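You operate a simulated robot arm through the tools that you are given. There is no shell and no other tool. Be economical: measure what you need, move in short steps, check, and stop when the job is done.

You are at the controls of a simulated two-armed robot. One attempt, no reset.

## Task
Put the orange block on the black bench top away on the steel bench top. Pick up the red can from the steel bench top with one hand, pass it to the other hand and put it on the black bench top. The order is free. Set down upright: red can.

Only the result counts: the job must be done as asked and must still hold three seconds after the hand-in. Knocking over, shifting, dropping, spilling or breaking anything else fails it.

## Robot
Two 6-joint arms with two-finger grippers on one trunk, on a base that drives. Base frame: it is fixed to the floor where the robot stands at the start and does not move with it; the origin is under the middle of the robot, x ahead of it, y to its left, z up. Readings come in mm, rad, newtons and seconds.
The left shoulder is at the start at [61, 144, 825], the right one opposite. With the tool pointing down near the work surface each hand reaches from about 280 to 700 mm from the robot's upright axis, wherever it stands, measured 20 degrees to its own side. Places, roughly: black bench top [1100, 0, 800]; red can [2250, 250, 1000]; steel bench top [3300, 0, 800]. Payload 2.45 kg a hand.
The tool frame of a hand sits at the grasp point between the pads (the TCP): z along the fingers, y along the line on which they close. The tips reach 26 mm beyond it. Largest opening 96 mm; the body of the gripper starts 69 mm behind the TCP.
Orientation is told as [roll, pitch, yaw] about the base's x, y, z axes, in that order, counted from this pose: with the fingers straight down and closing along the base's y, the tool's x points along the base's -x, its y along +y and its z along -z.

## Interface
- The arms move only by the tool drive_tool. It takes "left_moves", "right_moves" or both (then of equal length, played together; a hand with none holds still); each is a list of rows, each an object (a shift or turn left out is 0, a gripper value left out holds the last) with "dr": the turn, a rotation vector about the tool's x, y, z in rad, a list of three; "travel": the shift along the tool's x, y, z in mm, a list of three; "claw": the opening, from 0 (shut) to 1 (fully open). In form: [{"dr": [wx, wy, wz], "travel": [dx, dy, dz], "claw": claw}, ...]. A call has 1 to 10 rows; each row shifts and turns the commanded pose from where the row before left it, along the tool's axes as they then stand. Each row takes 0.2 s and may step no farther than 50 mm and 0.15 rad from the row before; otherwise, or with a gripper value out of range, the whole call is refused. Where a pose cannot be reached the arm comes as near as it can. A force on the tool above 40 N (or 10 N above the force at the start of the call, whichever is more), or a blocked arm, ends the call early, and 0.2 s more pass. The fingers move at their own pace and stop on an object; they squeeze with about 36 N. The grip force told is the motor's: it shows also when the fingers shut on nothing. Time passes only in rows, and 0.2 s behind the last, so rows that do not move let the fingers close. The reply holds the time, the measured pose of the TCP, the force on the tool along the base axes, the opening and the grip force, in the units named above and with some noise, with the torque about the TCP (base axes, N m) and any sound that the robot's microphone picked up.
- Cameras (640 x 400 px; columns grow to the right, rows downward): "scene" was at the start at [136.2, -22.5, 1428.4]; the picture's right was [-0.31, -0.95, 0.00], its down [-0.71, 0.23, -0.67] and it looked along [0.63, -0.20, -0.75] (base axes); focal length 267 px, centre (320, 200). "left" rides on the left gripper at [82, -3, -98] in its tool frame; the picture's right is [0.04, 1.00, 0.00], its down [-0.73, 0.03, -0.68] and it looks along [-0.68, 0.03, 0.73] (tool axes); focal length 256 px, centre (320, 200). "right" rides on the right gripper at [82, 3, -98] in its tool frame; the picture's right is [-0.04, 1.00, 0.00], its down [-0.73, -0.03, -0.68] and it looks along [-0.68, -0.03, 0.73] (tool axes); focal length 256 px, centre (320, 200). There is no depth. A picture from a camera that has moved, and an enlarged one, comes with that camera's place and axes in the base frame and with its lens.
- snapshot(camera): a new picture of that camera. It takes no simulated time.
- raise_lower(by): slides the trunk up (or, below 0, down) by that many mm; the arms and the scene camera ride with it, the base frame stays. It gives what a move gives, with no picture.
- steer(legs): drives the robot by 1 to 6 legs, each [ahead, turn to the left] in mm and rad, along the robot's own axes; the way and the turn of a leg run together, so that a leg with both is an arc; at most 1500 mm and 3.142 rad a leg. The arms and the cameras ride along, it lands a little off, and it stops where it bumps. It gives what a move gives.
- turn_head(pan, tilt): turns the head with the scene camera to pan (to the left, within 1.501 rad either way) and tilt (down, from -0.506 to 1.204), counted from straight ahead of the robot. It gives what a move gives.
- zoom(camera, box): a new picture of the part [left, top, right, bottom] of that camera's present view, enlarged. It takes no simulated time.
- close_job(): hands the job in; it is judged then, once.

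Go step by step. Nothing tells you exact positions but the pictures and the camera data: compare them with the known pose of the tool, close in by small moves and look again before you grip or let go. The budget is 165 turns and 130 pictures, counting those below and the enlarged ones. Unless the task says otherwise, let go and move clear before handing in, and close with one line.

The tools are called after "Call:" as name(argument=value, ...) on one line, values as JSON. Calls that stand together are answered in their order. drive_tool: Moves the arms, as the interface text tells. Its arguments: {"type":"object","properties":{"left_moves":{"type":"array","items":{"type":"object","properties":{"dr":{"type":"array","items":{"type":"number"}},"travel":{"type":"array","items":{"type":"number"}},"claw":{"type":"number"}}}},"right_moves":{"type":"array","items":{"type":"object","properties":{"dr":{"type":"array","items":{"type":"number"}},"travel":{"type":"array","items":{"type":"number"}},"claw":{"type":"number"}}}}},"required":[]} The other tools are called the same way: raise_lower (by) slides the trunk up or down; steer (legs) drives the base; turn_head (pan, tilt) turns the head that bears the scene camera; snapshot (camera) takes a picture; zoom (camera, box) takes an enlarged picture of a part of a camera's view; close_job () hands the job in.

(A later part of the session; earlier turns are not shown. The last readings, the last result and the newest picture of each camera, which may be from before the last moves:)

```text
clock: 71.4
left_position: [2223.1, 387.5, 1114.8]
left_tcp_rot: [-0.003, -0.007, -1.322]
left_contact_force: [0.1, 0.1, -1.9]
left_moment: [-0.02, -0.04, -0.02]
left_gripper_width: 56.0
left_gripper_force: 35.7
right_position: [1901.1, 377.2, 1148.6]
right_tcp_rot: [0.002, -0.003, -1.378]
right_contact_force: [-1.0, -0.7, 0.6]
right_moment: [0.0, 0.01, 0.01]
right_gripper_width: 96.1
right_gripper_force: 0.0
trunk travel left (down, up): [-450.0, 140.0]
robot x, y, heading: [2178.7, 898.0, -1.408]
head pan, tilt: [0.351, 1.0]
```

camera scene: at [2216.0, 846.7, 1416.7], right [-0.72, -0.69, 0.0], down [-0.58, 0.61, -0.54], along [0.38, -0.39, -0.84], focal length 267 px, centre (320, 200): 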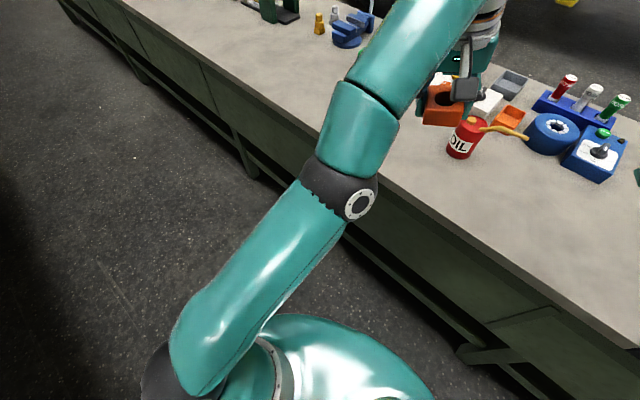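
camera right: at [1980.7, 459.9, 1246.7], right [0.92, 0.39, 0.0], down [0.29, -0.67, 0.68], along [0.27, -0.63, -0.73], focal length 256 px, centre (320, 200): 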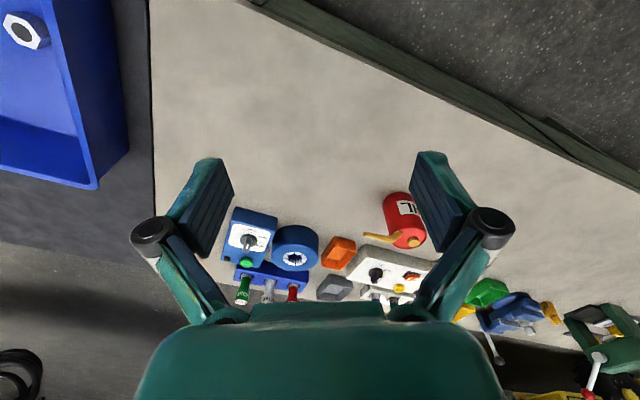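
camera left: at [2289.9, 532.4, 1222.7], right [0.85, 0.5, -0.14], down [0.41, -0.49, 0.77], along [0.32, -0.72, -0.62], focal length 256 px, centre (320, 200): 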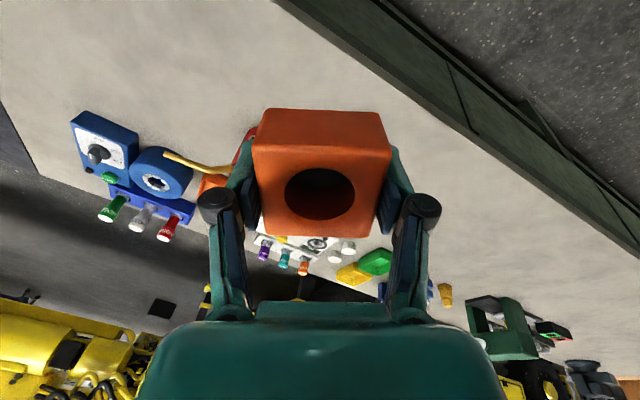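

The left arm had been near its reach limit. I'm now well oriented, so I'll drive closer to the bench.

Call:
steer(legs=[[90, 0]])

Call:
turn_head(pan=0.0, tilt=1.0)

Call:
snapshot(camera="scene")

Call:
snapshot(camera="left")

```text
clock: 72.5
left_position: [2239.9, 296.9, 1114.3]
left_tcp_rot: [-0.004, -0.005, -1.32]
left_contact_force: [0.3, -1.3, -2.5]
left_moment: [0.0, 0.02, 0.01]
left_gripper_width: 55.6
left_gripper_force: 35.8
right_position: [1917.0, 285.3, 1148.1]
right_tcp_rot: [0.002, -0.001, -1.379]
right_contact_force: [0.0, -0.1, -0.2]
right_moment: [0.05, 0.02, -0.01]
right_gripper_width: 96.1
right_gripper_force: 0.0
trunk travel left (down, up): [-450.0, 140.0]
robot x, y, heading: [2192.4, 808.3, -1.407]
head pan, tilt: [0.351, 1.0]
```

```text
clock: 73.3
left_position: [2238.2, 298.4, 1115.7]
left_tcp_rot: [-0.003, -0.008, -1.322]
left_contact_force: [-0.4, 0.4, -2.6]
left_moment: [0.0, 0.02, -0.01]
left_gripper_width: 55.6
left_gripper_force: 35.6
right_position: [1916.3, 287.0, 1149.5]
right_tcp_rot: [0.002, -0.002, -1.38]
right_contact_force: [0.4, 0.9, -0.4]
right_moment: [-0.01, 0.0, 0.01]
right_gripper_width: 95.9
right_gripper_force: 0.1
trunk travel left (down, up): [-450.0, 140.0]
robot x, y, heading: [2195.0, 807.0, -1.4]
head pan, tilt: [0.0, 1.0]
```

```text
99 pictures are left
camera scene: at [2215.8, 679.1, 1416.6], right [-0.99, -0.16, 0.0], down [-0.14, 0.83, -0.54], along [0.09, -0.53, -0.84], focal length 267 px, centre (320, 200)
```

scene: 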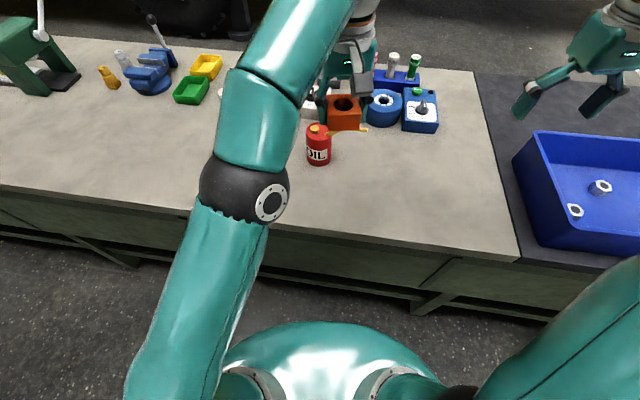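

```text
98 pictures are left
camera left: at [2217.7, 377.7, 1213.0], right [0.96, 0.29, 0.0], down [0.21, -0.7, 0.68], along [0.19, -0.66, -0.73], focal length 256 px, centre (320, 200)
```

left: 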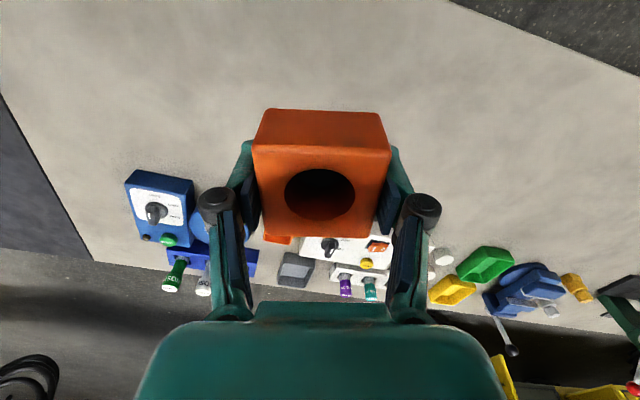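

I'll put the block at about [2440, 260], clear of the can. The left hand moves across and down first.

Call:
drive_tool(left_moves=[{"travel": [-10, 37, 20]}, {"travel": [-15, 37, 20]}, {"travel": [-20, 37, 20]}, {"travel": [-20, 37, 20]}, {"travel": [-20, 37, 20]}, {"travel": [0, 0, 40]}, {}])

Call:
snapshot(camera="left")

Call:
snapshot(camera="scene")

```text
clock: 74.9
left_position: [2438.6, 262.0, 973.7]
left_tcp_rot: [-0.004, -0.006, -1.322]
left_contact_force: [0.0, 0.6, -3.8]
left_moment: [0.01, 0.02, 0.01]
left_gripper_width: 55.7
left_gripper_force: 35.5
right_position: [1916.3, 287.8, 1151.1]
right_tcp_rot: [0.003, -0.001, -1.377]
right_contact_force: [0.1, -0.2, -0.3]
right_moment: [0.01, 0.0, -0.01]
right_gripper_width: 96.0
right_gripper_force: 0.0
trunk travel left (down, up): [-450.0, 140.0]
robot x, y, heading: [2190.8, 808.2, -1.411]
head pan, tilt: [0.0, 1.0]
```

```text
97 pictures are left
camera left: at [2417.4, 342.6, 1072.5], right [0.96, 0.29, 0.0], down [0.21, -0.7, 0.68], along [0.19, -0.66, -0.73], focal length 256 px, centre (320, 200)
```

left: 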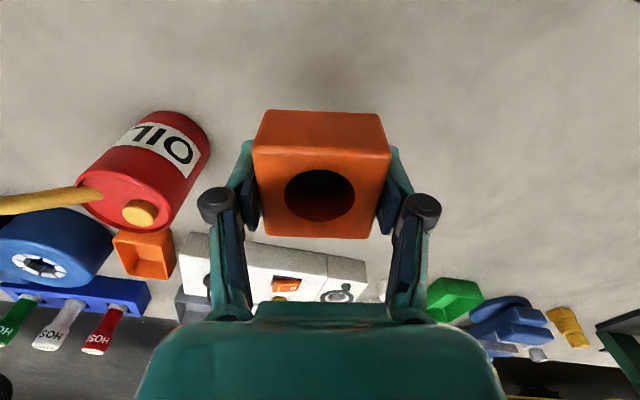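

```text
96 pictures are left
camera scene: at [2215.8, 679.4, 1416.7], right [-0.99, -0.16, 0.0], down [-0.14, 0.83, -0.54], along [0.09, -0.53, -0.84], focal length 267 px, centre (320, 200)
```

scene: 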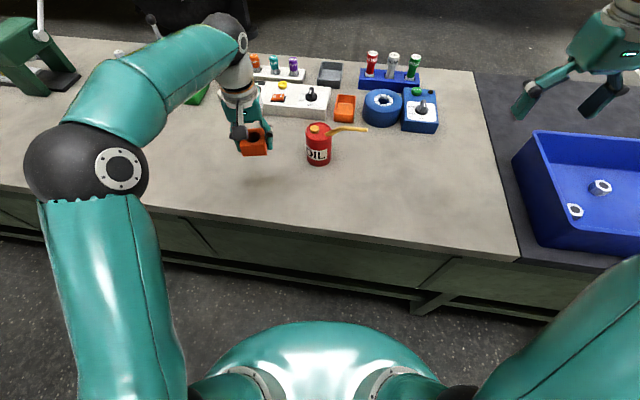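

I'll lower the block, slowly at the end.

Call:
drive_tool(left_moves=[{"travel": [0, 0, 40]}, {"travel": [0, 0, 40]}, {"travel": [0, 0, 30]}, {"travel": [0, 0, 8]}, {}])

Call:
snapshot(camera="left")

Call:
zoom(camera="scene", box=[200, 100, 328, 180])

```text
clock: 76.1
left_position: [2436.9, 260.4, 856.8]
left_tcp_rot: [-0.003, -0.008, -1.321]
left_contact_force: [-0.2, 0.1, -2.6]
left_moment: [0.0, 0.03, -0.01]
left_gripper_width: 55.8
left_gripper_force: 35.8
right_position: [1915.0, 288.0, 1149.0]
right_tcp_rot: [0.002, -0.003, -1.378]
right_contact_force: [-0.1, 0.6, -1.3]
right_moment: [0.0, 0.04, -0.03]
right_gripper_width: 96.0
right_gripper_force: 0.2
trunk travel left (down, up): [-450.0, 140.0]
robot x, y, heading: [2194.3, 806.5, -1.405]
head pan, tilt: [0.0, 1.0]
```

```text
95 pictures are left
camera left: at [2415.9, 339.7, 954.4], right [0.96, 0.29, 0.0], down [0.21, -0.7, 0.68], along [0.19, -0.66, -0.73], focal length 256 px, centre (320, 200)
```

left: 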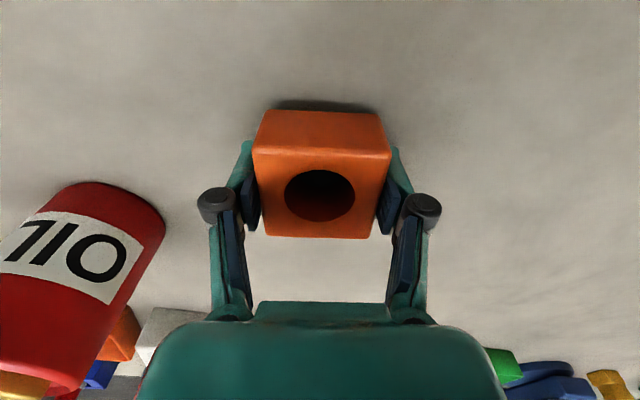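

```text
5.00 times, centred on (264, 140) of scene
camera zoom: at [2215.8, 679.1, 1416.6], right [-0.99, -0.16, 0.0], down [-0.14, 0.83, -0.54], along [0.09, -0.53, -0.84], focal length 1335 px, centre (600, 500)
```

zoom: 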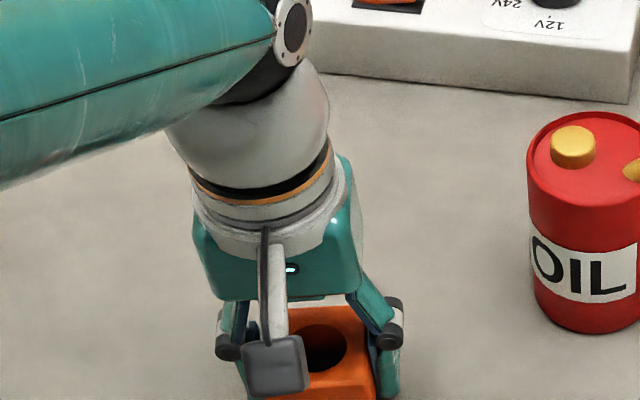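

Call:
drive_tool(left_moves=[{"travel": [0, 0, 5]}, {"travel": [0, 0, 4]}, {"travel": [0, 0, 3]}])

```text
clock: 76.9
left_position: [2437.8, 258.4, 846.3]
left_tcp_rot: [-0.004, -0.006, -1.322]
left_contact_force: [-0.6, 0.3, -2.8]
left_moment: [-0.02, 0.02, -0.04]
left_gripper_width: 55.4
left_gripper_force: 35.8
right_position: [1916.7, 287.6, 1150.3]
right_tcp_rot: [0.001, -0.001, -1.378]
right_contact_force: [0.4, -0.3, -0.8]
right_moment: [0.01, -0.04, -0.03]
right_gripper_width: 95.9
right_gripper_force: 0.1
trunk travel left (down, up): [-450.0, 140.0]
robot x, y, heading: [2191.6, 806.2, -1.403]
head pan, tilt: [0.0, 1.0]
```

No contact yet, so I'll keep lowering gently.

Call:
drive_tool(left_moves=[{"travel": [0, 0, 3]}, {"travel": [0, 0, 3]}, {}])

Call:
snapshot(camera="left")

```text
clock: 77.7
left_position: [2438.1, 259.1, 843.5]
left_tcp_rot: [-0.004, -0.017, -1.322]
left_contact_force: [1.2, 0.1, 25.3]
left_moment: [0.48, -0.76, -0.07]
left_gripper_width: 55.8
left_gripper_force: 35.3
right_position: [1915.0, 289.5, 1151.6]
right_tcp_rot: [0.005, -0.005, -1.38]
right_contact_force: [0.3, 0.1, 0.0]
right_moment: [0.0, 0.01, -0.01]
right_gripper_width: 95.8
right_gripper_force: 0.0
trunk travel left (down, up): [-450.0, 140.0]
robot x, y, heading: [2194.9, 808.3, -1.409]
head pan, tilt: [0.0, 1.0]
```

```text
93 pictures are left
camera left: at [2416.8, 339.6, 940.2], right [0.96, 0.29, 0.0], down [0.21, -0.69, 0.69], along [0.19, -0.66, -0.72], focal length 256 px, centre (320, 200)
```

left: 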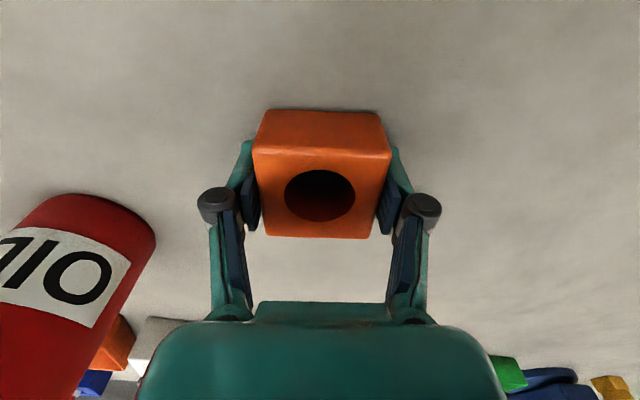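

The block is on the steel. I'll ease off 2 mm, open and rise.

Call:
drive_tool(left_moves=[{"travel": [0, 0, -2]}, {"claw": 1}, {}, {}, {}, {"travel": [0, 0, -40]}, {"travel": [0, 0, -50]}, {"travel": [0, 0, -50]}])

Call:
snapshot(camera="left")

Call:
snapshot(camera="scene")

Call:
zoom(camera="scene", box=[240, 90, 400, 190])

```text
clock: 79.5
left_position: [2436.2, 260.6, 984.6]
left_tcp_rot: [-0.003, -0.007, -1.321]
left_contact_force: [-0.2, 0.4, -0.1]
left_moment: [0.02, 0.0, 0.0]
left_gripper_width: 96.0
left_gripper_force: 0.1
right_position: [1915.8, 288.3, 1150.3]
right_tcp_rot: [0.0, -0.003, -1.378]
right_contact_force: [0.0, 0.2, 0.6]
right_moment: [0.01, 0.02, 0.0]
right_gripper_width: 95.9
right_gripper_force: 0.0
trunk travel left (down, up): [-450.0, 140.0]
robot x, y, heading: [2193.8, 812.3, -1.407]
head pan, tilt: [0.0, 1.0]
```

```text
92 pictures are left
camera left: at [2413.5, 341.3, 1081.5], right [0.96, 0.29, 0.0], down [0.21, -0.7, 0.68], along [0.19, -0.66, -0.73], focal length 256 px, centre (320, 200)
```

left: 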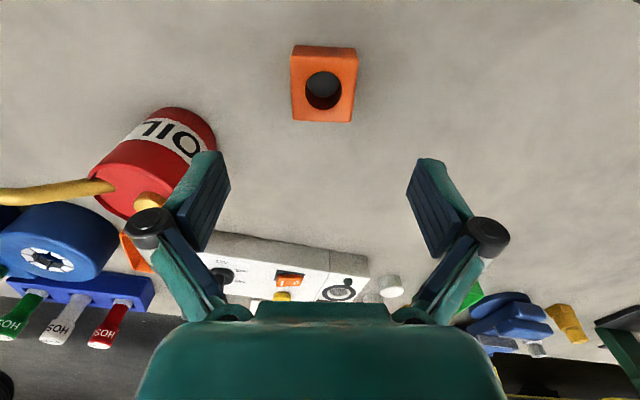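

```text
91 pictures are left
camera scene: at [2215.4, 680.2, 1416.7], right [-0.99, -0.16, 0.0], down [-0.14, 0.83, -0.54], along [0.09, -0.53, -0.84], focal length 267 px, centre (320, 200)
```

scene: 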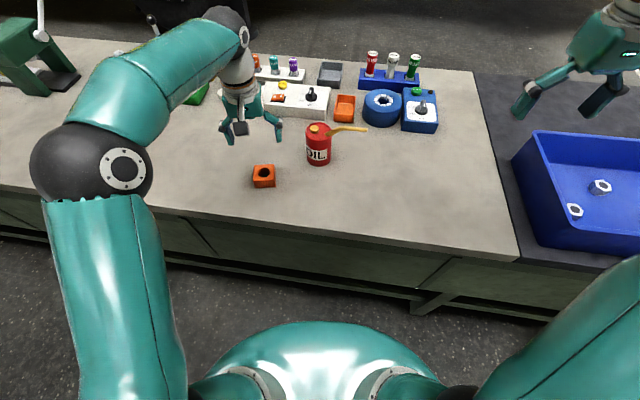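

```text
4.00 times, centred on (320, 140) of scene
camera zoom: at [2215.4, 680.2, 1416.7], right [-0.99, -0.16, 0.0], down [-0.14, 0.83, -0.54], along [0.09, -0.53, -0.84], focal length 1068 px, centre (320, 440)
```

zoom: 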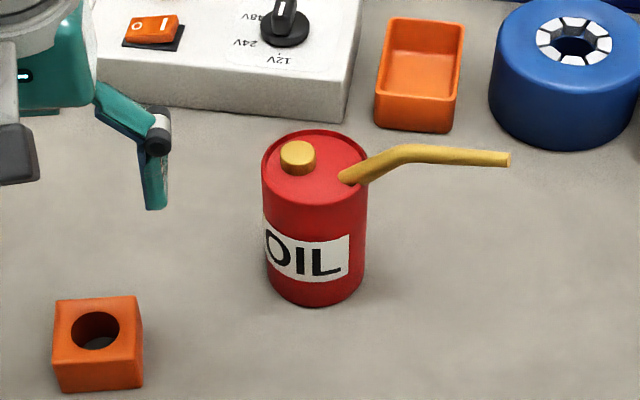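

The block is in place on the steel. The oil can is about 75 mm in diameter, centred near [2312, 148], with its spout toward -x, so I'll grip it along y. I'll raise the trunk for reach, then turn the left wrist.

Call:
raise_lower(by=135)

Call:
drive_tool(left_moves=[{"dr": [0, 0, 0.148]}, {"dr": [0, 0, 0.148]}, {"dr": [0, 0, 0.148]}, {"dr": [0, 0, 0.148]}, {"dr": [0, 0, 0.148]}, {"dr": [0, 0, 0.148]}, {"dr": [0, 0, 0.148]}, {"dr": [0, 0, 0.148]}, {"dr": [0, 0, 0.148]}, {"dr": [0, 0, 0.148]}])

```text
clock: 81.2
left_position: [2435.4, 261.3, 1118.8]
left_tcp_rot: [-0.005, -0.008, -1.322]
left_contact_force: [0.3, 0.1, 0.5]
left_moment: [0.0, 0.0, -0.03]
left_gripper_width: 95.9
left_gripper_force: 0.0
right_position: [1916.9, 287.5, 1284.1]
right_tcp_rot: [0.003, -0.001, -1.378]
right_contact_force: [-0.7, 0.2, 0.3]
right_moment: [0.01, -0.02, -0.02]
right_gripper_width: 96.3
right_gripper_force: 0.1
trunk travel left (down, up): [-585.0, 5.0]
robot x, y, heading: [2193.1, 806.8, -1.402]
head pan, tilt: [0.0, 1.0]
```

```text
clock: 83.4
left_position: [2436.0, 259.8, 1118.7]
left_tcp_rot: [0.006, -0.004, -2.805]
left_contact_force: [-0.8, 0.0, -0.3]
left_moment: [0.03, 0.02, 0.01]
left_gripper_width: 96.1
left_gripper_force: 0.2
right_position: [1915.7, 288.0, 1284.4]
right_tcp_rot: [0.001, -0.003, -1.379]
right_contact_force: [0.1, -0.1, -0.9]
right_moment: [-0.02, 0.01, -0.02]
right_gripper_width: 96.1
right_gripper_force: 0.1
trunk travel left (down, up): [-585.0, 5.0]
robot x, y, heading: [2193.6, 806.1, -1.41]
head pan, tilt: [0.0, 1.0]
```

The wrist turned fine. Now I'll move over the can.

Call:
drive_tool(left_moves=[{"travel": [-40, 16, 10]}, {"travel": [-40, 16, 20]}, {"travel": [-40, 16, 20]}, {"travel": [-34, 16, 20]}, {"travel": [0, 0, 20]}, {}])

Call:
snapshot(camera="left")

Call:
snapshot(camera="scene")

```text
clock: 84.8
left_position: [2308.0, 182.5, 1018.3]
left_tcp_rot: [0.008, -0.004, -2.801]
left_contact_force: [0.2, -0.1, -0.5]
left_moment: [0.0, -0.02, -0.04]
left_gripper_width: 95.9
left_gripper_force: 0.0
left hand out of reach, approached as far as the arm can: row 3, 4
right_position: [1916.6, 288.0, 1285.5]
right_tcp_rot: [0.001, -0.003, -1.379]
right_contact_force: [0.0, -0.4, -0.1]
right_moment: [-0.03, 0.03, 0.03]
right_gripper_width: 96.2
right_gripper_force: 0.0
trunk travel left (down, up): [-585.0, 5.0]
robot x, y, heading: [2192.2, 806.3, -1.404]
head pan, tilt: [0.0, 1.0]
```

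```text
89 pictures are left
camera left: at [2385.9, 214.9, 1117.3], right [0.37, -0.93, 0.01], down [-0.68, -0.27, 0.68], along [-0.63, -0.26, -0.73], focal length 256 px, centre (320, 200)
```

left: 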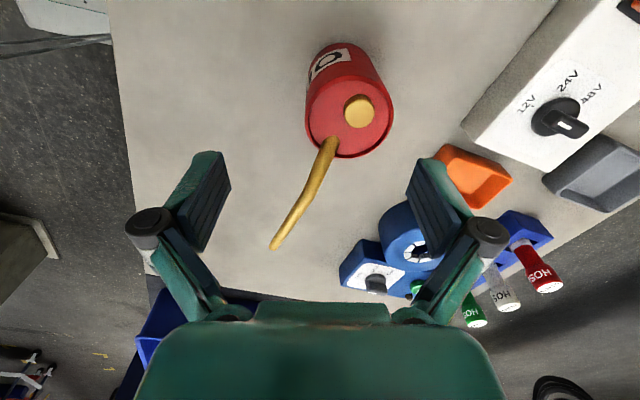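

```text
88 pictures are left
camera scene: at [2215.4, 679.6, 1551.7], right [-0.99, -0.16, 0.0], down [-0.14, 0.83, -0.54], along [0.09, -0.53, -0.84], focal length 267 px, centre (320, 200)
```

scene: 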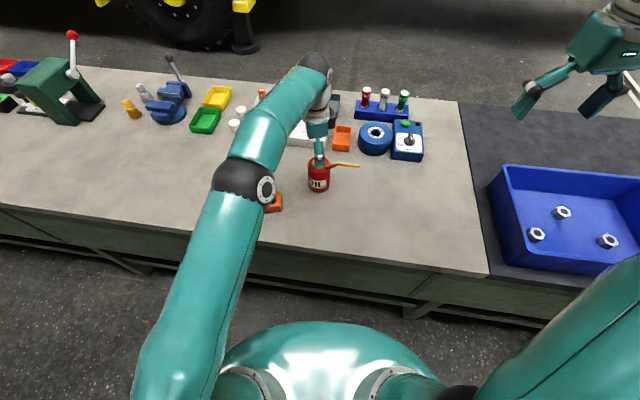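

The left arm is at its reach limit, about 30 mm short. I'll raise the hand slightly and nudge the base 45 mm toward the bench.

Call:
steer(legs=[[45, 0]])

Call:
snapshot(camera="left")

```text
clock: 85.7
left_position: [2317.0, 135.5, 1017.1]
left_tcp_rot: [0.002, -0.004, -2.799]
left_contact_force: [0.3, -0.7, -0.1]
left_moment: [0.06, -0.01, -0.02]
left_gripper_width: 96.1
left_gripper_force: 0.1
right_position: [1925.1, 237.6, 1283.7]
right_tcp_rot: [0.002, 0.001, -1.378]
right_contact_force: [-0.6, -1.2, -0.9]
right_moment: [0.09, 0.03, 0.04]
right_gripper_width: 95.8
right_gripper_force: 0.1
trunk travel left (down, up): [-585.0, 5.0]
robot x, y, heading: [2202.1, 762.6, -1.408]
head pan, tilt: [0.0, 1.0]
```

```text
87 pictures are left
camera left: at [2395.1, 167.3, 1115.7], right [0.37, -0.93, 0.0], down [-0.68, -0.27, 0.68], along [-0.63, -0.26, -0.73], focal length 256 px, centre (320, 200)
```

left: 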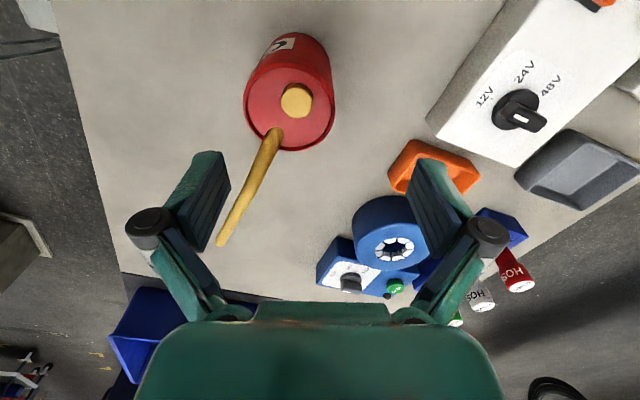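

The can's axis is at about [2309, 154] with its top near z 922. I'll centre on it and come down partway.

Call:
drive_tool(left_moves=[{"travel": [-1, -20, 0]}, {"travel": [0, 0, 20]}, {"travel": [0, 0, 15]}, {}])

Call:
snapshot(camera="left")

Call:
zoom(camera="scene", box=[240, 60, 400, 160])

```text
clock: 86.7
left_position: [2309.7, 152.2, 983.3]
left_tcp_rot: [0.004, -0.004, -2.799]
left_contact_force: [0.1, -0.1, 0.4]
left_moment: [0.0, -0.02, -0.04]
left_gripper_width: 96.1
left_gripper_force: 0.0
right_position: [1924.2, 241.5, 1284.4]
right_tcp_rot: [0.002, -0.002, -1.378]
right_contact_force: [0.7, 0.5, 0.3]
right_moment: [-0.02, -0.02, -0.01]
right_gripper_width: 96.0
right_gripper_force: 0.0
trunk travel left (down, up): [-585.0, 5.0]
robot x, y, heading: [2199.4, 757.7, -1.407]
head pan, tilt: [0.0, 1.0]
```

```text
86 pictures are left
camera left: at [2387.2, 185.4, 1081.1], right [0.37, -0.93, 0.01], down [-0.68, -0.27, 0.68], along [-0.63, -0.26, -0.73], focal length 256 px, centre (320, 200)
```

left: 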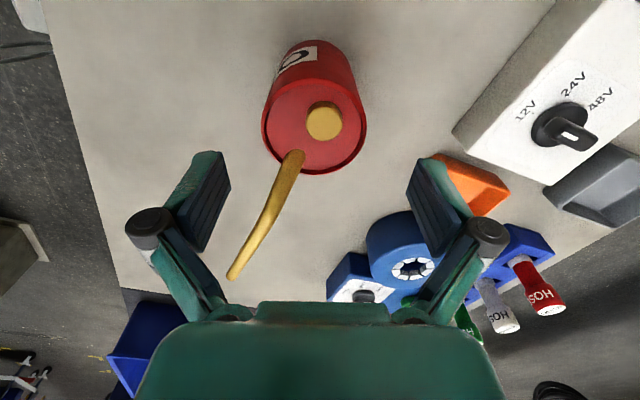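

```text
4.00 times, centred on (320, 110) of scene
camera zoom: at [2223.6, 633.1, 1551.6], right [-0.99, -0.17, 0.0], down [-0.14, 0.83, -0.54], along [0.09, -0.53, -0.84], focal length 1068 px, centre (320, 560)
```

zoom: 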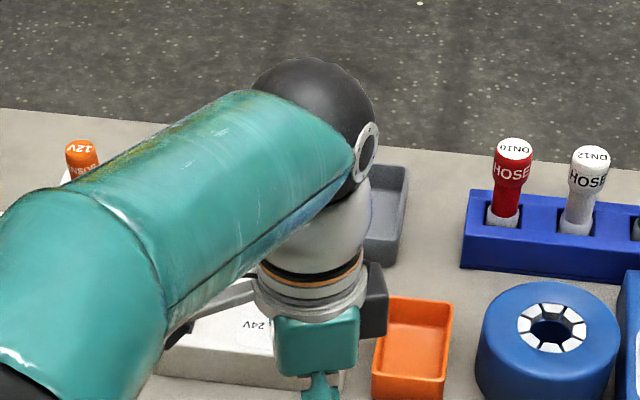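

I need a 5 mm sideways correction. Then I'll descend to z≈908.

Call:
drive_tool(left_moves=[{"travel": [2, -5, 0]}, {"travel": [0, 0, 25]}, {}])

Call:
snapshot(camera="left")

```text
clock: 87.5
left_position: [2309.9, 160.2, 959.5]
left_tcp_rot: [0.008, -0.004, -2.799]
left_contact_force: [0.1, 0.8, 0.6]
left_moment: [-0.03, 0.0, 0.02]
left_gripper_width: 96.2
left_gripper_force: 0.0
right_position: [1924.5, 241.4, 1285.1]
right_tcp_rot: [0.002, -0.001, -1.376]
right_contact_force: [0.0, 0.9, 0.9]
right_moment: [-0.02, -0.02, 0.03]
right_gripper_width: 96.0
right_gripper_force: 0.0
trunk travel left (down, up): [-585.0, 5.0]
robot x, y, heading: [2203.6, 761.2, -1.403]
head pan, tilt: [0.0, 1.0]
```

```text
84 pictures are left
camera left: at [2388.7, 193.2, 1057.2], right [0.37, -0.93, 0.01], down [-0.68, -0.27, 0.68], along [-0.63, -0.26, -0.73], focal length 256 px, centre (320, 200)
```

left: 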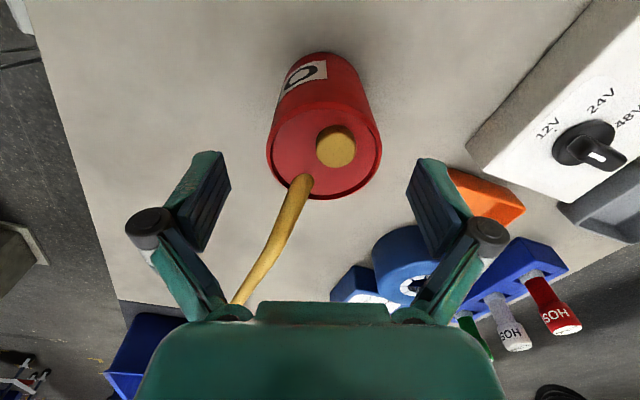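

The can is centred between the pads. I'll descend and close.

Call:
drive_tool(left_moves=[{"travel": [0, 0, 15]}, {"travel": [0, 0, 15]}, {"travel": [0, 0, 12]}, {"travel": [0, 0, 8]}, {}])

Call:
snapshot(camera="left")

```text
clock: 88.7
left_position: [2310.4, 160.7, 910.2]
left_tcp_rot: [0.006, -0.003, -2.798]
left_contact_force: [0.5, 0.3, 0.6]
left_moment: [0.01, -0.02, 0.0]
left_gripper_width: 95.7
left_gripper_force: 0.1
right_position: [1924.9, 241.1, 1285.6]
right_tcp_rot: [0.003, -0.003, -1.377]
right_contact_force: [0.3, 0.9, 0.2]
right_moment: [0.01, -0.02, -0.01]
right_gripper_width: 95.9
right_gripper_force: 0.1
trunk travel left (down, up): [-585.0, 5.0]
robot x, y, heading: [2202.5, 763.9, -1.411]
head pan, tilt: [0.0, 1.0]
```

```text
83 pictures are left
camera left: at [2388.2, 193.3, 1007.6], right [0.37, -0.93, 0.01], down [-0.68, -0.27, 0.68], along [-0.63, -0.26, -0.73], focal length 256 px, centre (320, 200)
```

left: 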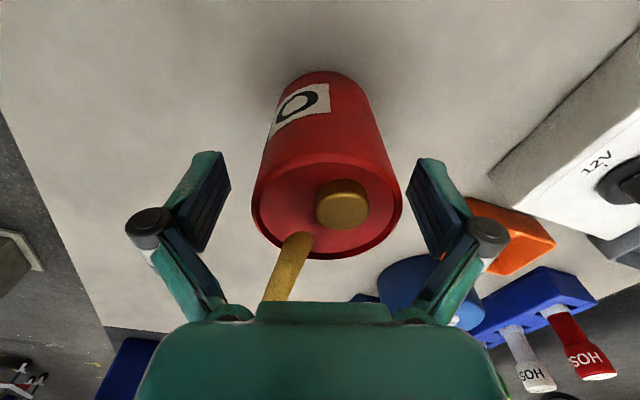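

Aligned. I'll go 5 mm lower and close.

Call:
drive_tool(left_moves=[{"travel": [1, 1, 5]}, {"claw": 0}, {}, {}, {}])

Call:
snapshot(camera="left")

```text
clock: 89.9
left_position: [2312.9, 160.0, 904.5]
left_tcp_rot: [0.008, -0.004, -2.798]
left_contact_force: [1.1, -2.1, 3.0]
left_moment: [-0.15, 0.02, 0.02]
left_gripper_width: 70.5
left_gripper_force: 35.8
right_position: [1924.4, 242.3, 1285.0]
right_tcp_rot: [0.002, -0.003, -1.377]
right_contact_force: [-0.2, 1.2, -0.4]
right_moment: [0.0, 0.01, 0.02]
right_gripper_width: 96.0
right_gripper_force: 0.1
trunk travel left (down, up): [-585.0, 5.0]
robot x, y, heading: [2202.8, 764.1, -1.402]
head pan, tilt: [0.0, 1.0]
```

```text
82 pictures are left
camera left: at [2389.5, 192.4, 1002.5], right [0.37, -0.93, 0.01], down [-0.68, -0.27, 0.68], along [-0.63, -0.26, -0.73], focal length 256 px, centre (320, 200)
```

left: 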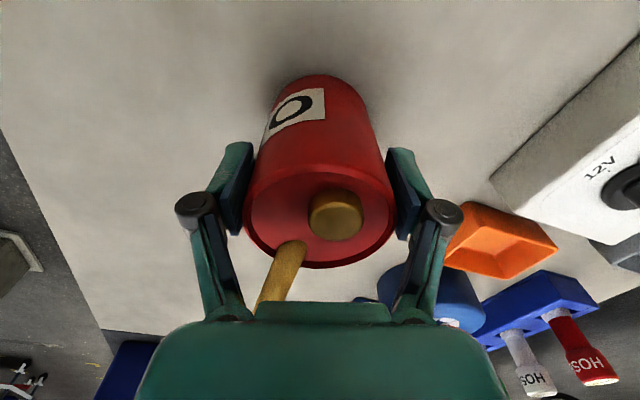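

The can is gripped at 70.5 mm. I'll lift it gently and check.

Call:
drive_tool(left_moves=[{"travel": [0, 0, -10]}, {"travel": [0, 0, -20]}, {"travel": [0, 0, -30]}, {"travel": [0, 0, -30]}, {}])

Call:
snapshot(camera="left")

```text
clock: 91.1
left_position: [2313.4, 159.7, 995.5]
left_tcp_rot: [0.007, -0.003, -2.799]
left_contact_force: [-0.7, -0.1, -2.2]
left_moment: [0.0, -0.05, -0.02]
left_gripper_width: 70.3
left_gripper_force: 36.4
right_position: [1925.2, 240.7, 1284.4]
right_tcp_rot: [0.0, -0.002, -1.379]
right_contact_force: [0.0, 0.3, -0.2]
right_moment: [-0.01, 0.0, -0.02]
right_gripper_width: 96.0
right_gripper_force: 0.1
trunk travel left (down, up): [-585.0, 5.0]
robot x, y, heading: [2202.0, 760.3, -1.402]
head pan, tilt: [0.0, 1.0]
```

```text
81 pictures are left
camera left: at [2391.0, 191.8, 1092.8], right [0.37, -0.93, 0.01], down [-0.68, -0.27, 0.68], along [-0.63, -0.26, -0.73], focal length 256 px, centre (320, 200)
```

left: 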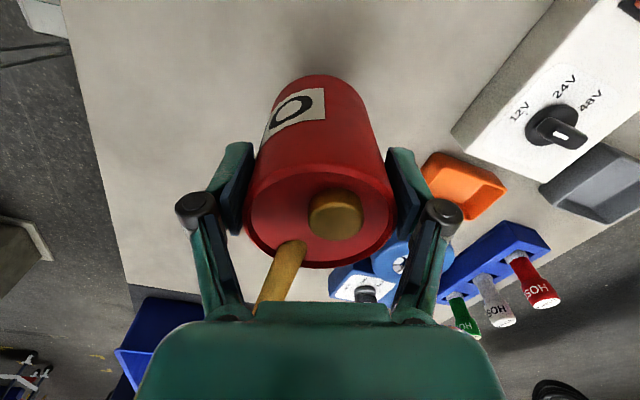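

The can is up and steady (about 0.25 kg). I'll draw it in toward the robot and up for travel.

Call:
drive_tool(left_moves=[{"travel": [3, -18, -20]}, {"travel": [6, -36, -25]}, {"travel": [6, -36, -25]}, {"travel": [6, -36, -25]}, {"travel": [6, -36, -25]}, {"travel": [3, -18, -10]}, {}])

Call:
steer(legs=[[-90, 0], [0, 0.3], [-50, 0], [0, 0.3]])

```text
clock: 92.7
left_position: [2282.7, 341.5, 1121.6]
left_tcp_rot: [0.008, -0.003, -2.799]
left_contact_force: [-0.1, -0.7, -3.2]
left_moment: [0.01, -0.01, -0.02]
left_gripper_width: 70.1
left_gripper_force: 36.0
right_position: [1925.8, 241.9, 1285.2]
right_tcp_rot: [0.003, 0.0, -1.376]
right_contact_force: [-0.3, 0.6, 0.3]
right_moment: [0.03, 0.02, 0.01]
right_gripper_width: 96.1
right_gripper_force: 0.1
trunk travel left (down, up): [-585.0, 5.0]
robot x, y, heading: [2200.2, 759.9, -1.406]
head pan, tilt: [0.0, 1.0]
```

```text
clock: 96.4
left_position: [2468.8, 593.7, 1121.6]
left_tcp_rot: [0.007, -0.003, -2.199]
left_contact_force: [-0.2, 0.0, -3.0]
left_moment: [0.0, -0.05, -0.01]
left_gripper_width: 70.0
left_gripper_force: 36.4
right_position: [2229.7, 309.8, 1286.2]
right_tcp_rot: [0.002, -0.003, -0.775]
right_contact_force: [-0.3, 0.1, 0.1]
right_moment: [0.01, -0.04, -0.01]
right_gripper_width: 95.9
right_gripper_force: 0.0
trunk travel left (down, up): [-585.0, 5.0]
robot x, y, heading: [2147.4, 881.9, -0.801]
head pan, tilt: [0.0, 1.0]
```

That went smoothly. I'll continue unwinding to heading 0.

Call:
steer(legs=[[-50, 0], [0, 0.4], [0, 0.4]])

```text
clock: 100.0
left_position: [2547.3, 943.9, 1121.2]
left_tcp_rot: [0.005, -0.003, -1.396]
left_contact_force: [0.2, -1.0, -1.7]
left_moment: [0.06, 0.01, 0.03]
left_gripper_width: 70.5
left_gripper_force: 35.9
right_position: [2586.9, 575.3, 1285.5]
right_tcp_rot: [0.001, 0.0, 0.027]
right_contact_force: [-0.3, -0.1, 0.3]
right_moment: [0.0, -0.02, 0.01]
right_gripper_width: 96.2
right_gripper_force: 0.0
trunk travel left (down, up): [-585.0, 5.0]
robot x, y, heading: [2120.1, 881.9, -0.009]
head pan, tilt: [0.0, 1.0]
```

Now at heading 0. I'll reverse down the aisle to x≈-180.

Call:
steer(legs=[[-1150, 0], [-1130, 0]])

```text
clock: 111.2
left_position: [308.5, 959.9, 1122.6]
left_tcp_rot: [0.007, -0.003, -1.396]
left_contact_force: [-0.4, 0.2, -2.3]
left_moment: [0.01, 0.02, -0.04]
left_gripper_width: 70.1
left_gripper_force: 36.1
right_position: [349.3, 591.3, 1286.1]
right_tcp_rot: [0.003, -0.001, 0.03]
right_contact_force: [0.0, -0.1, -0.3]
right_moment: [-0.01, -0.01, -0.02]
right_gripper_width: 96.1
right_gripper_force: 0.1
trunk travel left (down, up): [-585.0, 5.0]
robot x, y, heading: [-116.9, 894.3, -0.009]
head pan, tilt: [0.0, 1.0]
```

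I'll turn right here to face -y and drive back in front of the black bench.

Call:
steer(legs=[[-20, 0], [0, -0.8], [0, -0.79]])

```text
clock: 115.6
left_position: [90.3, 523.9, 1122.8]
left_tcp_rot: [0.005, 0.002, -2.558]
left_contact_force: [-1.5, -0.4, -3.4]
left_moment: [0.07, -0.12, 0.01]
left_gripper_width: 70.3
left_gripper_force: 36.3
right_position: [-232.3, 340.8, 1286.1]
right_tcp_rot: [0.008, -0.002, -1.132]
right_contact_force: [-1.3, 0.2, 0.0]
right_moment: [0.07, -0.07, -0.01]
right_gripper_width: 96.1
right_gripper_force: 0.0
trunk travel left (down, up): [-585.0, 5.0]
robot x, y, heading: [-90.7, 913.4, -1.198]
head pan, tilt: [0.0, 1.0]
stopped in leg 3: the robot was blocked; the commanded pose is now the measured one
```

A rear base corner reached the conveyor's foot. I'll move forward, then finish the turn.

Call:
steer(legs=[[90, 0], [0, -0.37]])

Call:
turn_head(pan=0.0, tilt=0.7)

Call:
snapshot(camera="scene")

Call:
snapshot(camera="left")

```text
clock: 118.0
left_position: [-26.3, 399.0, 1123.8]
left_tcp_rot: [0.006, -0.002, -2.929]
left_contact_force: [1.1, 0.5, -1.1]
left_moment: [0.0, -0.02, 0.0]
left_gripper_width: 70.4
left_gripper_force: 35.9
right_position: [-393.9, 348.2, 1287.6]
right_tcp_rot: [0.004, -0.003, -1.505]
right_contact_force: [0.6, -0.3, 0.3]
right_moment: [-0.05, -0.02, 0.03]
right_gripper_width: 96.0
right_gripper_force: 0.0
trunk travel left (down, up): [-585.0, 5.0]
robot x, y, heading: [-43.8, 828.1, -1.572]
head pan, tilt: [0.0, 1.0]
```

```text
clock: 118.8
left_position: [-26.4, 399.9, 1124.4]
left_tcp_rot: [0.007, -0.006, -2.928]
left_contact_force: [0.6, -0.1, -2.4]
left_moment: [0.03, -0.02, -0.02]
left_gripper_width: 70.1
left_gripper_force: 36.4
right_position: [-392.7, 346.5, 1288.6]
right_tcp_rot: [0.001, -0.003, -1.504]
right_contact_force: [0.4, 0.5, 0.2]
right_moment: [-0.02, 0.01, -0.04]
right_gripper_width: 95.9
right_gripper_force: 0.0
trunk travel left (down, up): [-585.0, 5.0]
robot x, y, heading: [-44.3, 829.0, -1.574]
head pan, tilt: [0.0, 0.7]
```

```text
80 pictures are left
camera scene: at [-42.6, 682.8, 1575.0], right [-1.0, 0.0, 0.0], down [0.0, 0.65, -0.76], along [0.0, -0.76, -0.65], focal length 267 px, centre (320, 200)
```

scene: 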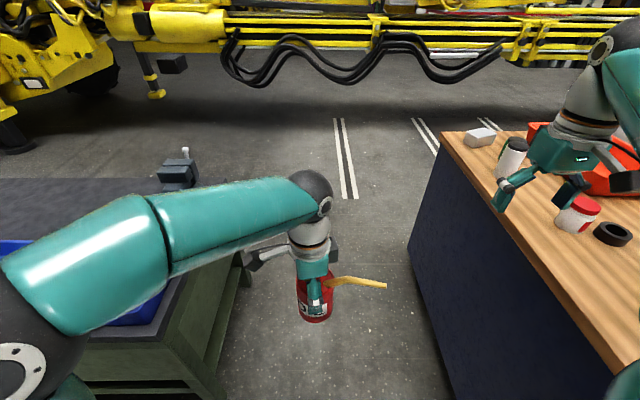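

```text
79 pictures are left
camera left: at [54.6, 421.3, 1221.7], right [0.25, -0.97, 0.01], down [-0.71, -0.18, 0.68], along [-0.66, -0.17, -0.73], focal length 256 px, centre (320, 200)
```

left: 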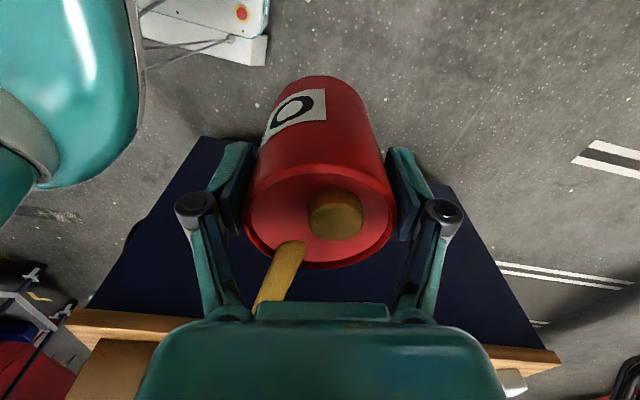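

Clear ahead. I'll steer slightly toward the middle of the gap and drive to y≈-30.

Call:
steer(legs=[[0, -0.15], [870, 0], [0, 0.15]])

```text
clock: 124.9
left_position: [-135.6, -474.8, 1124.9]
left_tcp_rot: [0.004, 0.001, -2.905]
left_contact_force: [1.0, -0.1, -2.6]
left_moment: [0.0, -0.03, -0.02]
left_gripper_width: 70.2
left_gripper_force: 35.5
right_position: [-502.0, -536.4, 1287.9]
right_tcp_rot: [0.002, -0.003, -1.48]
right_contact_force: [-0.5, -0.3, -0.3]
right_moment: [-0.04, -0.01, 0.03]
right_gripper_width: 95.9
right_gripper_force: 0.1
trunk travel left (down, up): [-585.0, 5.0]
robot x, y, heading: [-167.1, -46.3, -1.552]
head pan, tilt: [0.0, 0.7]
```

Now I'll turn left in stages to face the bench.

Call:
steer(legs=[[0, 0.6], [0, 0.5]])

```text
clock: 128.7
left_position: [230.6, -213.8, 1124.9]
left_tcp_rot: [0.005, -0.002, -1.802]
left_contact_force: [0.1, 0.5, -2.9]
left_moment: [0.05, -0.02, 0.0]
left_gripper_width: 70.4
left_gripper_force: 36.1
right_position: [121.8, -566.2, 1288.8]
right_tcp_rot: [0.004, -0.004, -0.378]
right_contact_force: [0.1, -0.5, -0.2]
right_moment: [0.05, 0.04, 0.02]
right_gripper_width: 96.0
right_gripper_force: 0.0
trunk travel left (down, up): [-585.0, 5.0]
robot x, y, heading: [-191.0, -87.8, -0.449]
head pan, tilt: [0.0, 0.7]
```

Call:
steer(legs=[[0, 0.45], [150, 0]])

Call:
turn_head(pan=0.0, tilt=0.95)

Call:
snapshot(camera="scene")

```text
clock: 131.6
left_position: [402.0, -20.9, 1125.0]
left_tcp_rot: [0.004, -0.003, -1.358]
left_contact_force: [1.5, 0.8, -3.5]
left_moment: [-0.04, 0.09, -0.02]
left_gripper_width: 69.9
left_gripper_force: 35.9
right_position: [455.3, -387.6, 1288.8]
right_tcp_rot: [0.002, -0.001, 0.067]
right_contact_force: [0.9, 0.5, -0.5]
right_moment: [-0.04, 0.1, -0.01]
right_gripper_width: 96.0
right_gripper_force: 0.1
trunk travel left (down, up): [-585.0, 5.0]
robot x, y, heading: [-31.5, -99.0, -0.002]
head pan, tilt: [0.0, 0.7]
```

```text
clock: 132.3
left_position: [398.1, -22.6, 1125.5]
left_tcp_rot: [0.009, -0.002, -1.357]
left_contact_force: [-0.6, 1.4, -2.4]
left_moment: [0.01, 0.0, 0.0]
left_gripper_width: 70.4
left_gripper_force: 36.3
right_position: [451.5, -388.1, 1288.7]
right_tcp_rot: [0.003, -0.005, 0.067]
right_contact_force: [-0.2, 0.5, -0.5]
right_moment: [0.03, -0.02, 0.02]
right_gripper_width: 96.0
right_gripper_force: 0.1
trunk travel left (down, up): [-585.0, 5.0]
robot x, y, heading: [-31.4, -100.8, -0.002]
head pan, tilt: [0.0, 0.949]
```

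```text
78 pictures are left
camera scene: at [103.6, -99.3, 1555.4], right [0.0, -1.0, 0.0], down [-0.81, 0.0, -0.58], along [0.58, 0.0, -0.81], focal length 267 px, centre (320, 200)
```

scene: 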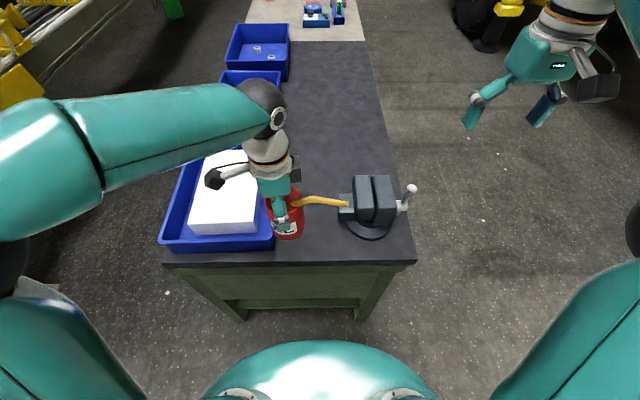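

I'm back facing the black bench, with the can in the left hand and its spout pointing right. I'll lower the trunk to its working height and start turning the right hand so it points forward with the camera on top.

Call:
raise_lower(by=-135)

Call:
drive_tool(right_moves=[{"dr": [-0.104, 0, 0.104]}, {"dr": [-0.104, 0, 0.104]}, {"dr": [-0.104, 0, 0.104]}, {"dr": [-0.104, 0, 0.104]}, {"dr": [-0.104, 0, 0.104]}, {"dr": [-0.104, 0, 0.104]}])

Call:
snapshot(camera="scene")

```text
clock: 134.0
left_position: [399.4, -22.1, 989.9]
left_tcp_rot: [0.005, -0.002, -1.357]
left_contact_force: [-1.5, -0.3, -2.5]
left_moment: [0.0, 0.03, -0.01]
left_gripper_width: 70.0
left_gripper_force: 36.2
right_position: [452.3, -389.0, 1154.2]
right_tcp_rot: [0.005, -0.003, 0.067]
right_contact_force: [0.8, 0.6, 0.3]
right_moment: [-0.02, -0.03, 0.02]
right_gripper_width: 96.0
right_gripper_force: 0.1
trunk travel left (down, up): [-450.0, 140.0]
robot x, y, heading: [-28.9, -99.2, -0.005]
head pan, tilt: [0.0, 0.949]
```

```text
clock: 135.4
left_position: [399.2, -22.5, 990.1]
left_tcp_rot: [0.004, -0.001, -1.357]
left_contact_force: [-0.2, 0.5, -1.8]
left_moment: [0.05, 0.02, -0.02]
left_gripper_width: 70.2
left_gripper_force: 36.0
right_position: [451.4, -390.2, 1154.7]
right_tcp_rot: [0.595, 0.182, -0.522]
right_contact_force: [0.3, -0.8, 0.1]
right_moment: [-0.02, 0.02, 0.02]
right_gripper_width: 95.9
right_gripper_force: 0.1
trunk travel left (down, up): [-450.0, 140.0]
robot x, y, heading: [-27.2, -99.5, -0.004]
head pan, tilt: [0.0, 0.949]
```

```text
77 pictures are left
camera scene: at [104.1, -99.4, 1420.3], right [0.0, -1.0, 0.0], down [-0.81, 0.0, -0.58], along [0.58, 0.0, -0.81], focal length 267 px, centre (320, 200)
```

scene: 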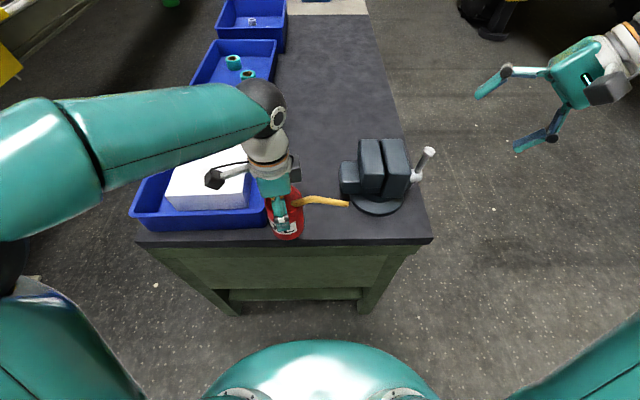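

The rotation goes as intended, so I'll continue.

Call:
drive_tool(right_moves=[{"dr": [-0.104, 0, 0.104]}, {"dr": [-0.104, 0, 0.104]}, {"dr": [-0.104, 0, 0.104]}, {"dr": [-0.104, 0, 0.104]}, {"dr": [-0.104, 0, 0.104]}, {"dr": [-0.104, 0, 0.104]}, {"dr": [-0.104, 0, 0.104]}, {"dr": [-0.104, 0, 0.104]}])

Call:
snapshot(camera="scene")

```text
clock: 137.2
left_position: [399.6, -20.9, 990.0]
left_tcp_rot: [0.005, -0.001, -1.357]
left_contact_force: [-0.2, 0.0, -2.1]
left_moment: [0.03, -0.02, 0.0]
left_gripper_width: 70.3
left_gripper_force: 35.6
right_position: [451.4, -387.7, 1154.3]
right_tcp_rot: [1.176, 0.828, -1.097]
right_contact_force: [0.1, 0.3, 0.3]
right_moment: [0.02, 0.03, 0.0]
right_gripper_width: 96.0
right_gripper_force: 0.0
trunk travel left (down, up): [-450.0, 140.0]
robot x, y, heading: [-26.5, -97.8, -0.005]
head pan, tilt: [0.0, 0.949]
```

```text
76 pictures are left
camera scene: at [104.0, -99.0, 1420.3], right [0.0, -1.0, 0.0], down [-0.81, 0.0, -0.58], along [0.58, 0.0, -0.81], focal length 267 px, centre (320, 200)
```

scene: 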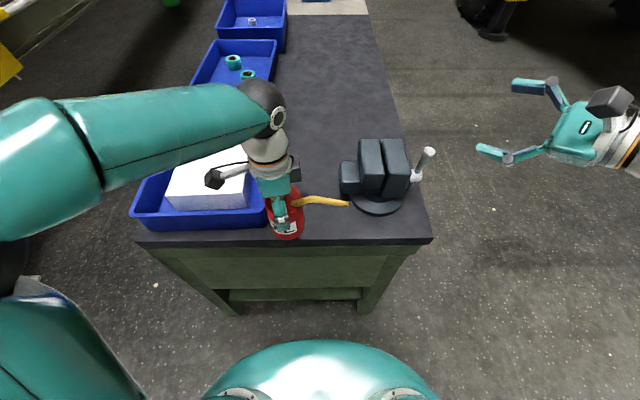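

Call:
drive_tool(right_moves=[{"dr": [-0.104, 0, 0.104]}, {"dr": [-0.104, 0, 0.104]}, {"dr": [-0.104, 0, 0.104]}, {"dr": [-0.104, 0, 0.104]}, {"dr": [-0.104, 0, 0.104]}, {"dr": [-0.104, 0, 0.104]}, {"dr": [-0.104, 0, 0.104]}, {"dr": [-0.038, 0, 0.038]}, {}])

Call:
snapshot(camera="right")

Call:
snapshot(camera="scene")

```text
clock: 139.2
left_position: [399.7, -21.6, 990.1]
left_tcp_rot: [0.004, -0.002, -1.357]
left_contact_force: [-0.8, -0.7, -3.3]
left_moment: [0.02, 0.0, 0.0]
left_gripper_width: 70.1
left_gripper_force: 36.6
right_position: [453.2, -390.2, 1154.0]
right_tcp_rot: [-2.239, 1.564, 0.967]
right_contact_force: [-0.7, 0.0, 0.6]
right_moment: [0.03, -0.02, 0.02]
right_gripper_width: 96.4
right_gripper_force: 0.0
trunk travel left (down, up): [-450.0, 140.0]
robot x, y, heading: [-29.5, -100.7, -0.006]
head pan, tilt: [0.0, 0.949]
```

```text
75 pictures are left
camera right: at [353.4, -398.8, 1234.9], right [0.07, -1.0, -0.04], down [-0.68, -0.01, -0.74], along [0.73, 0.08, -0.68], focal length 256 px, centre (320, 200)
```

right: 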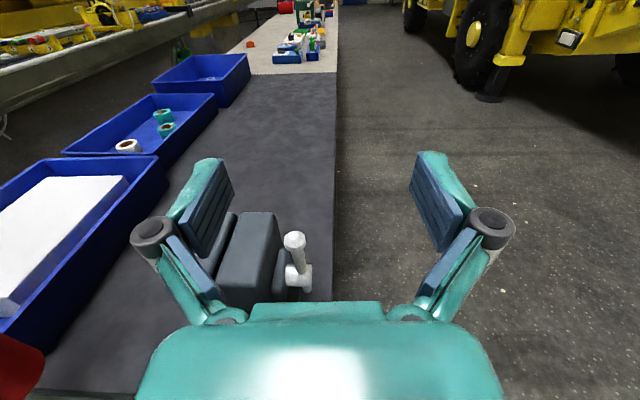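

```text
74 pictures are left
camera scene: at [104.2, -99.2, 1420.3], right [0.0, -1.0, 0.0], down [-0.81, 0.0, -0.58], along [0.58, 0.0, -0.81], focal length 267 px, centre (320, 200)
```

scene: 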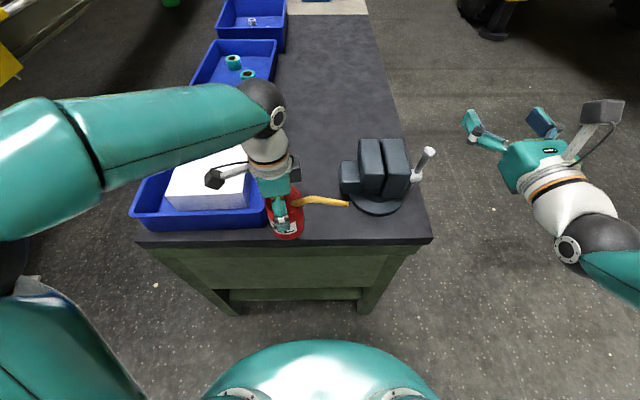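

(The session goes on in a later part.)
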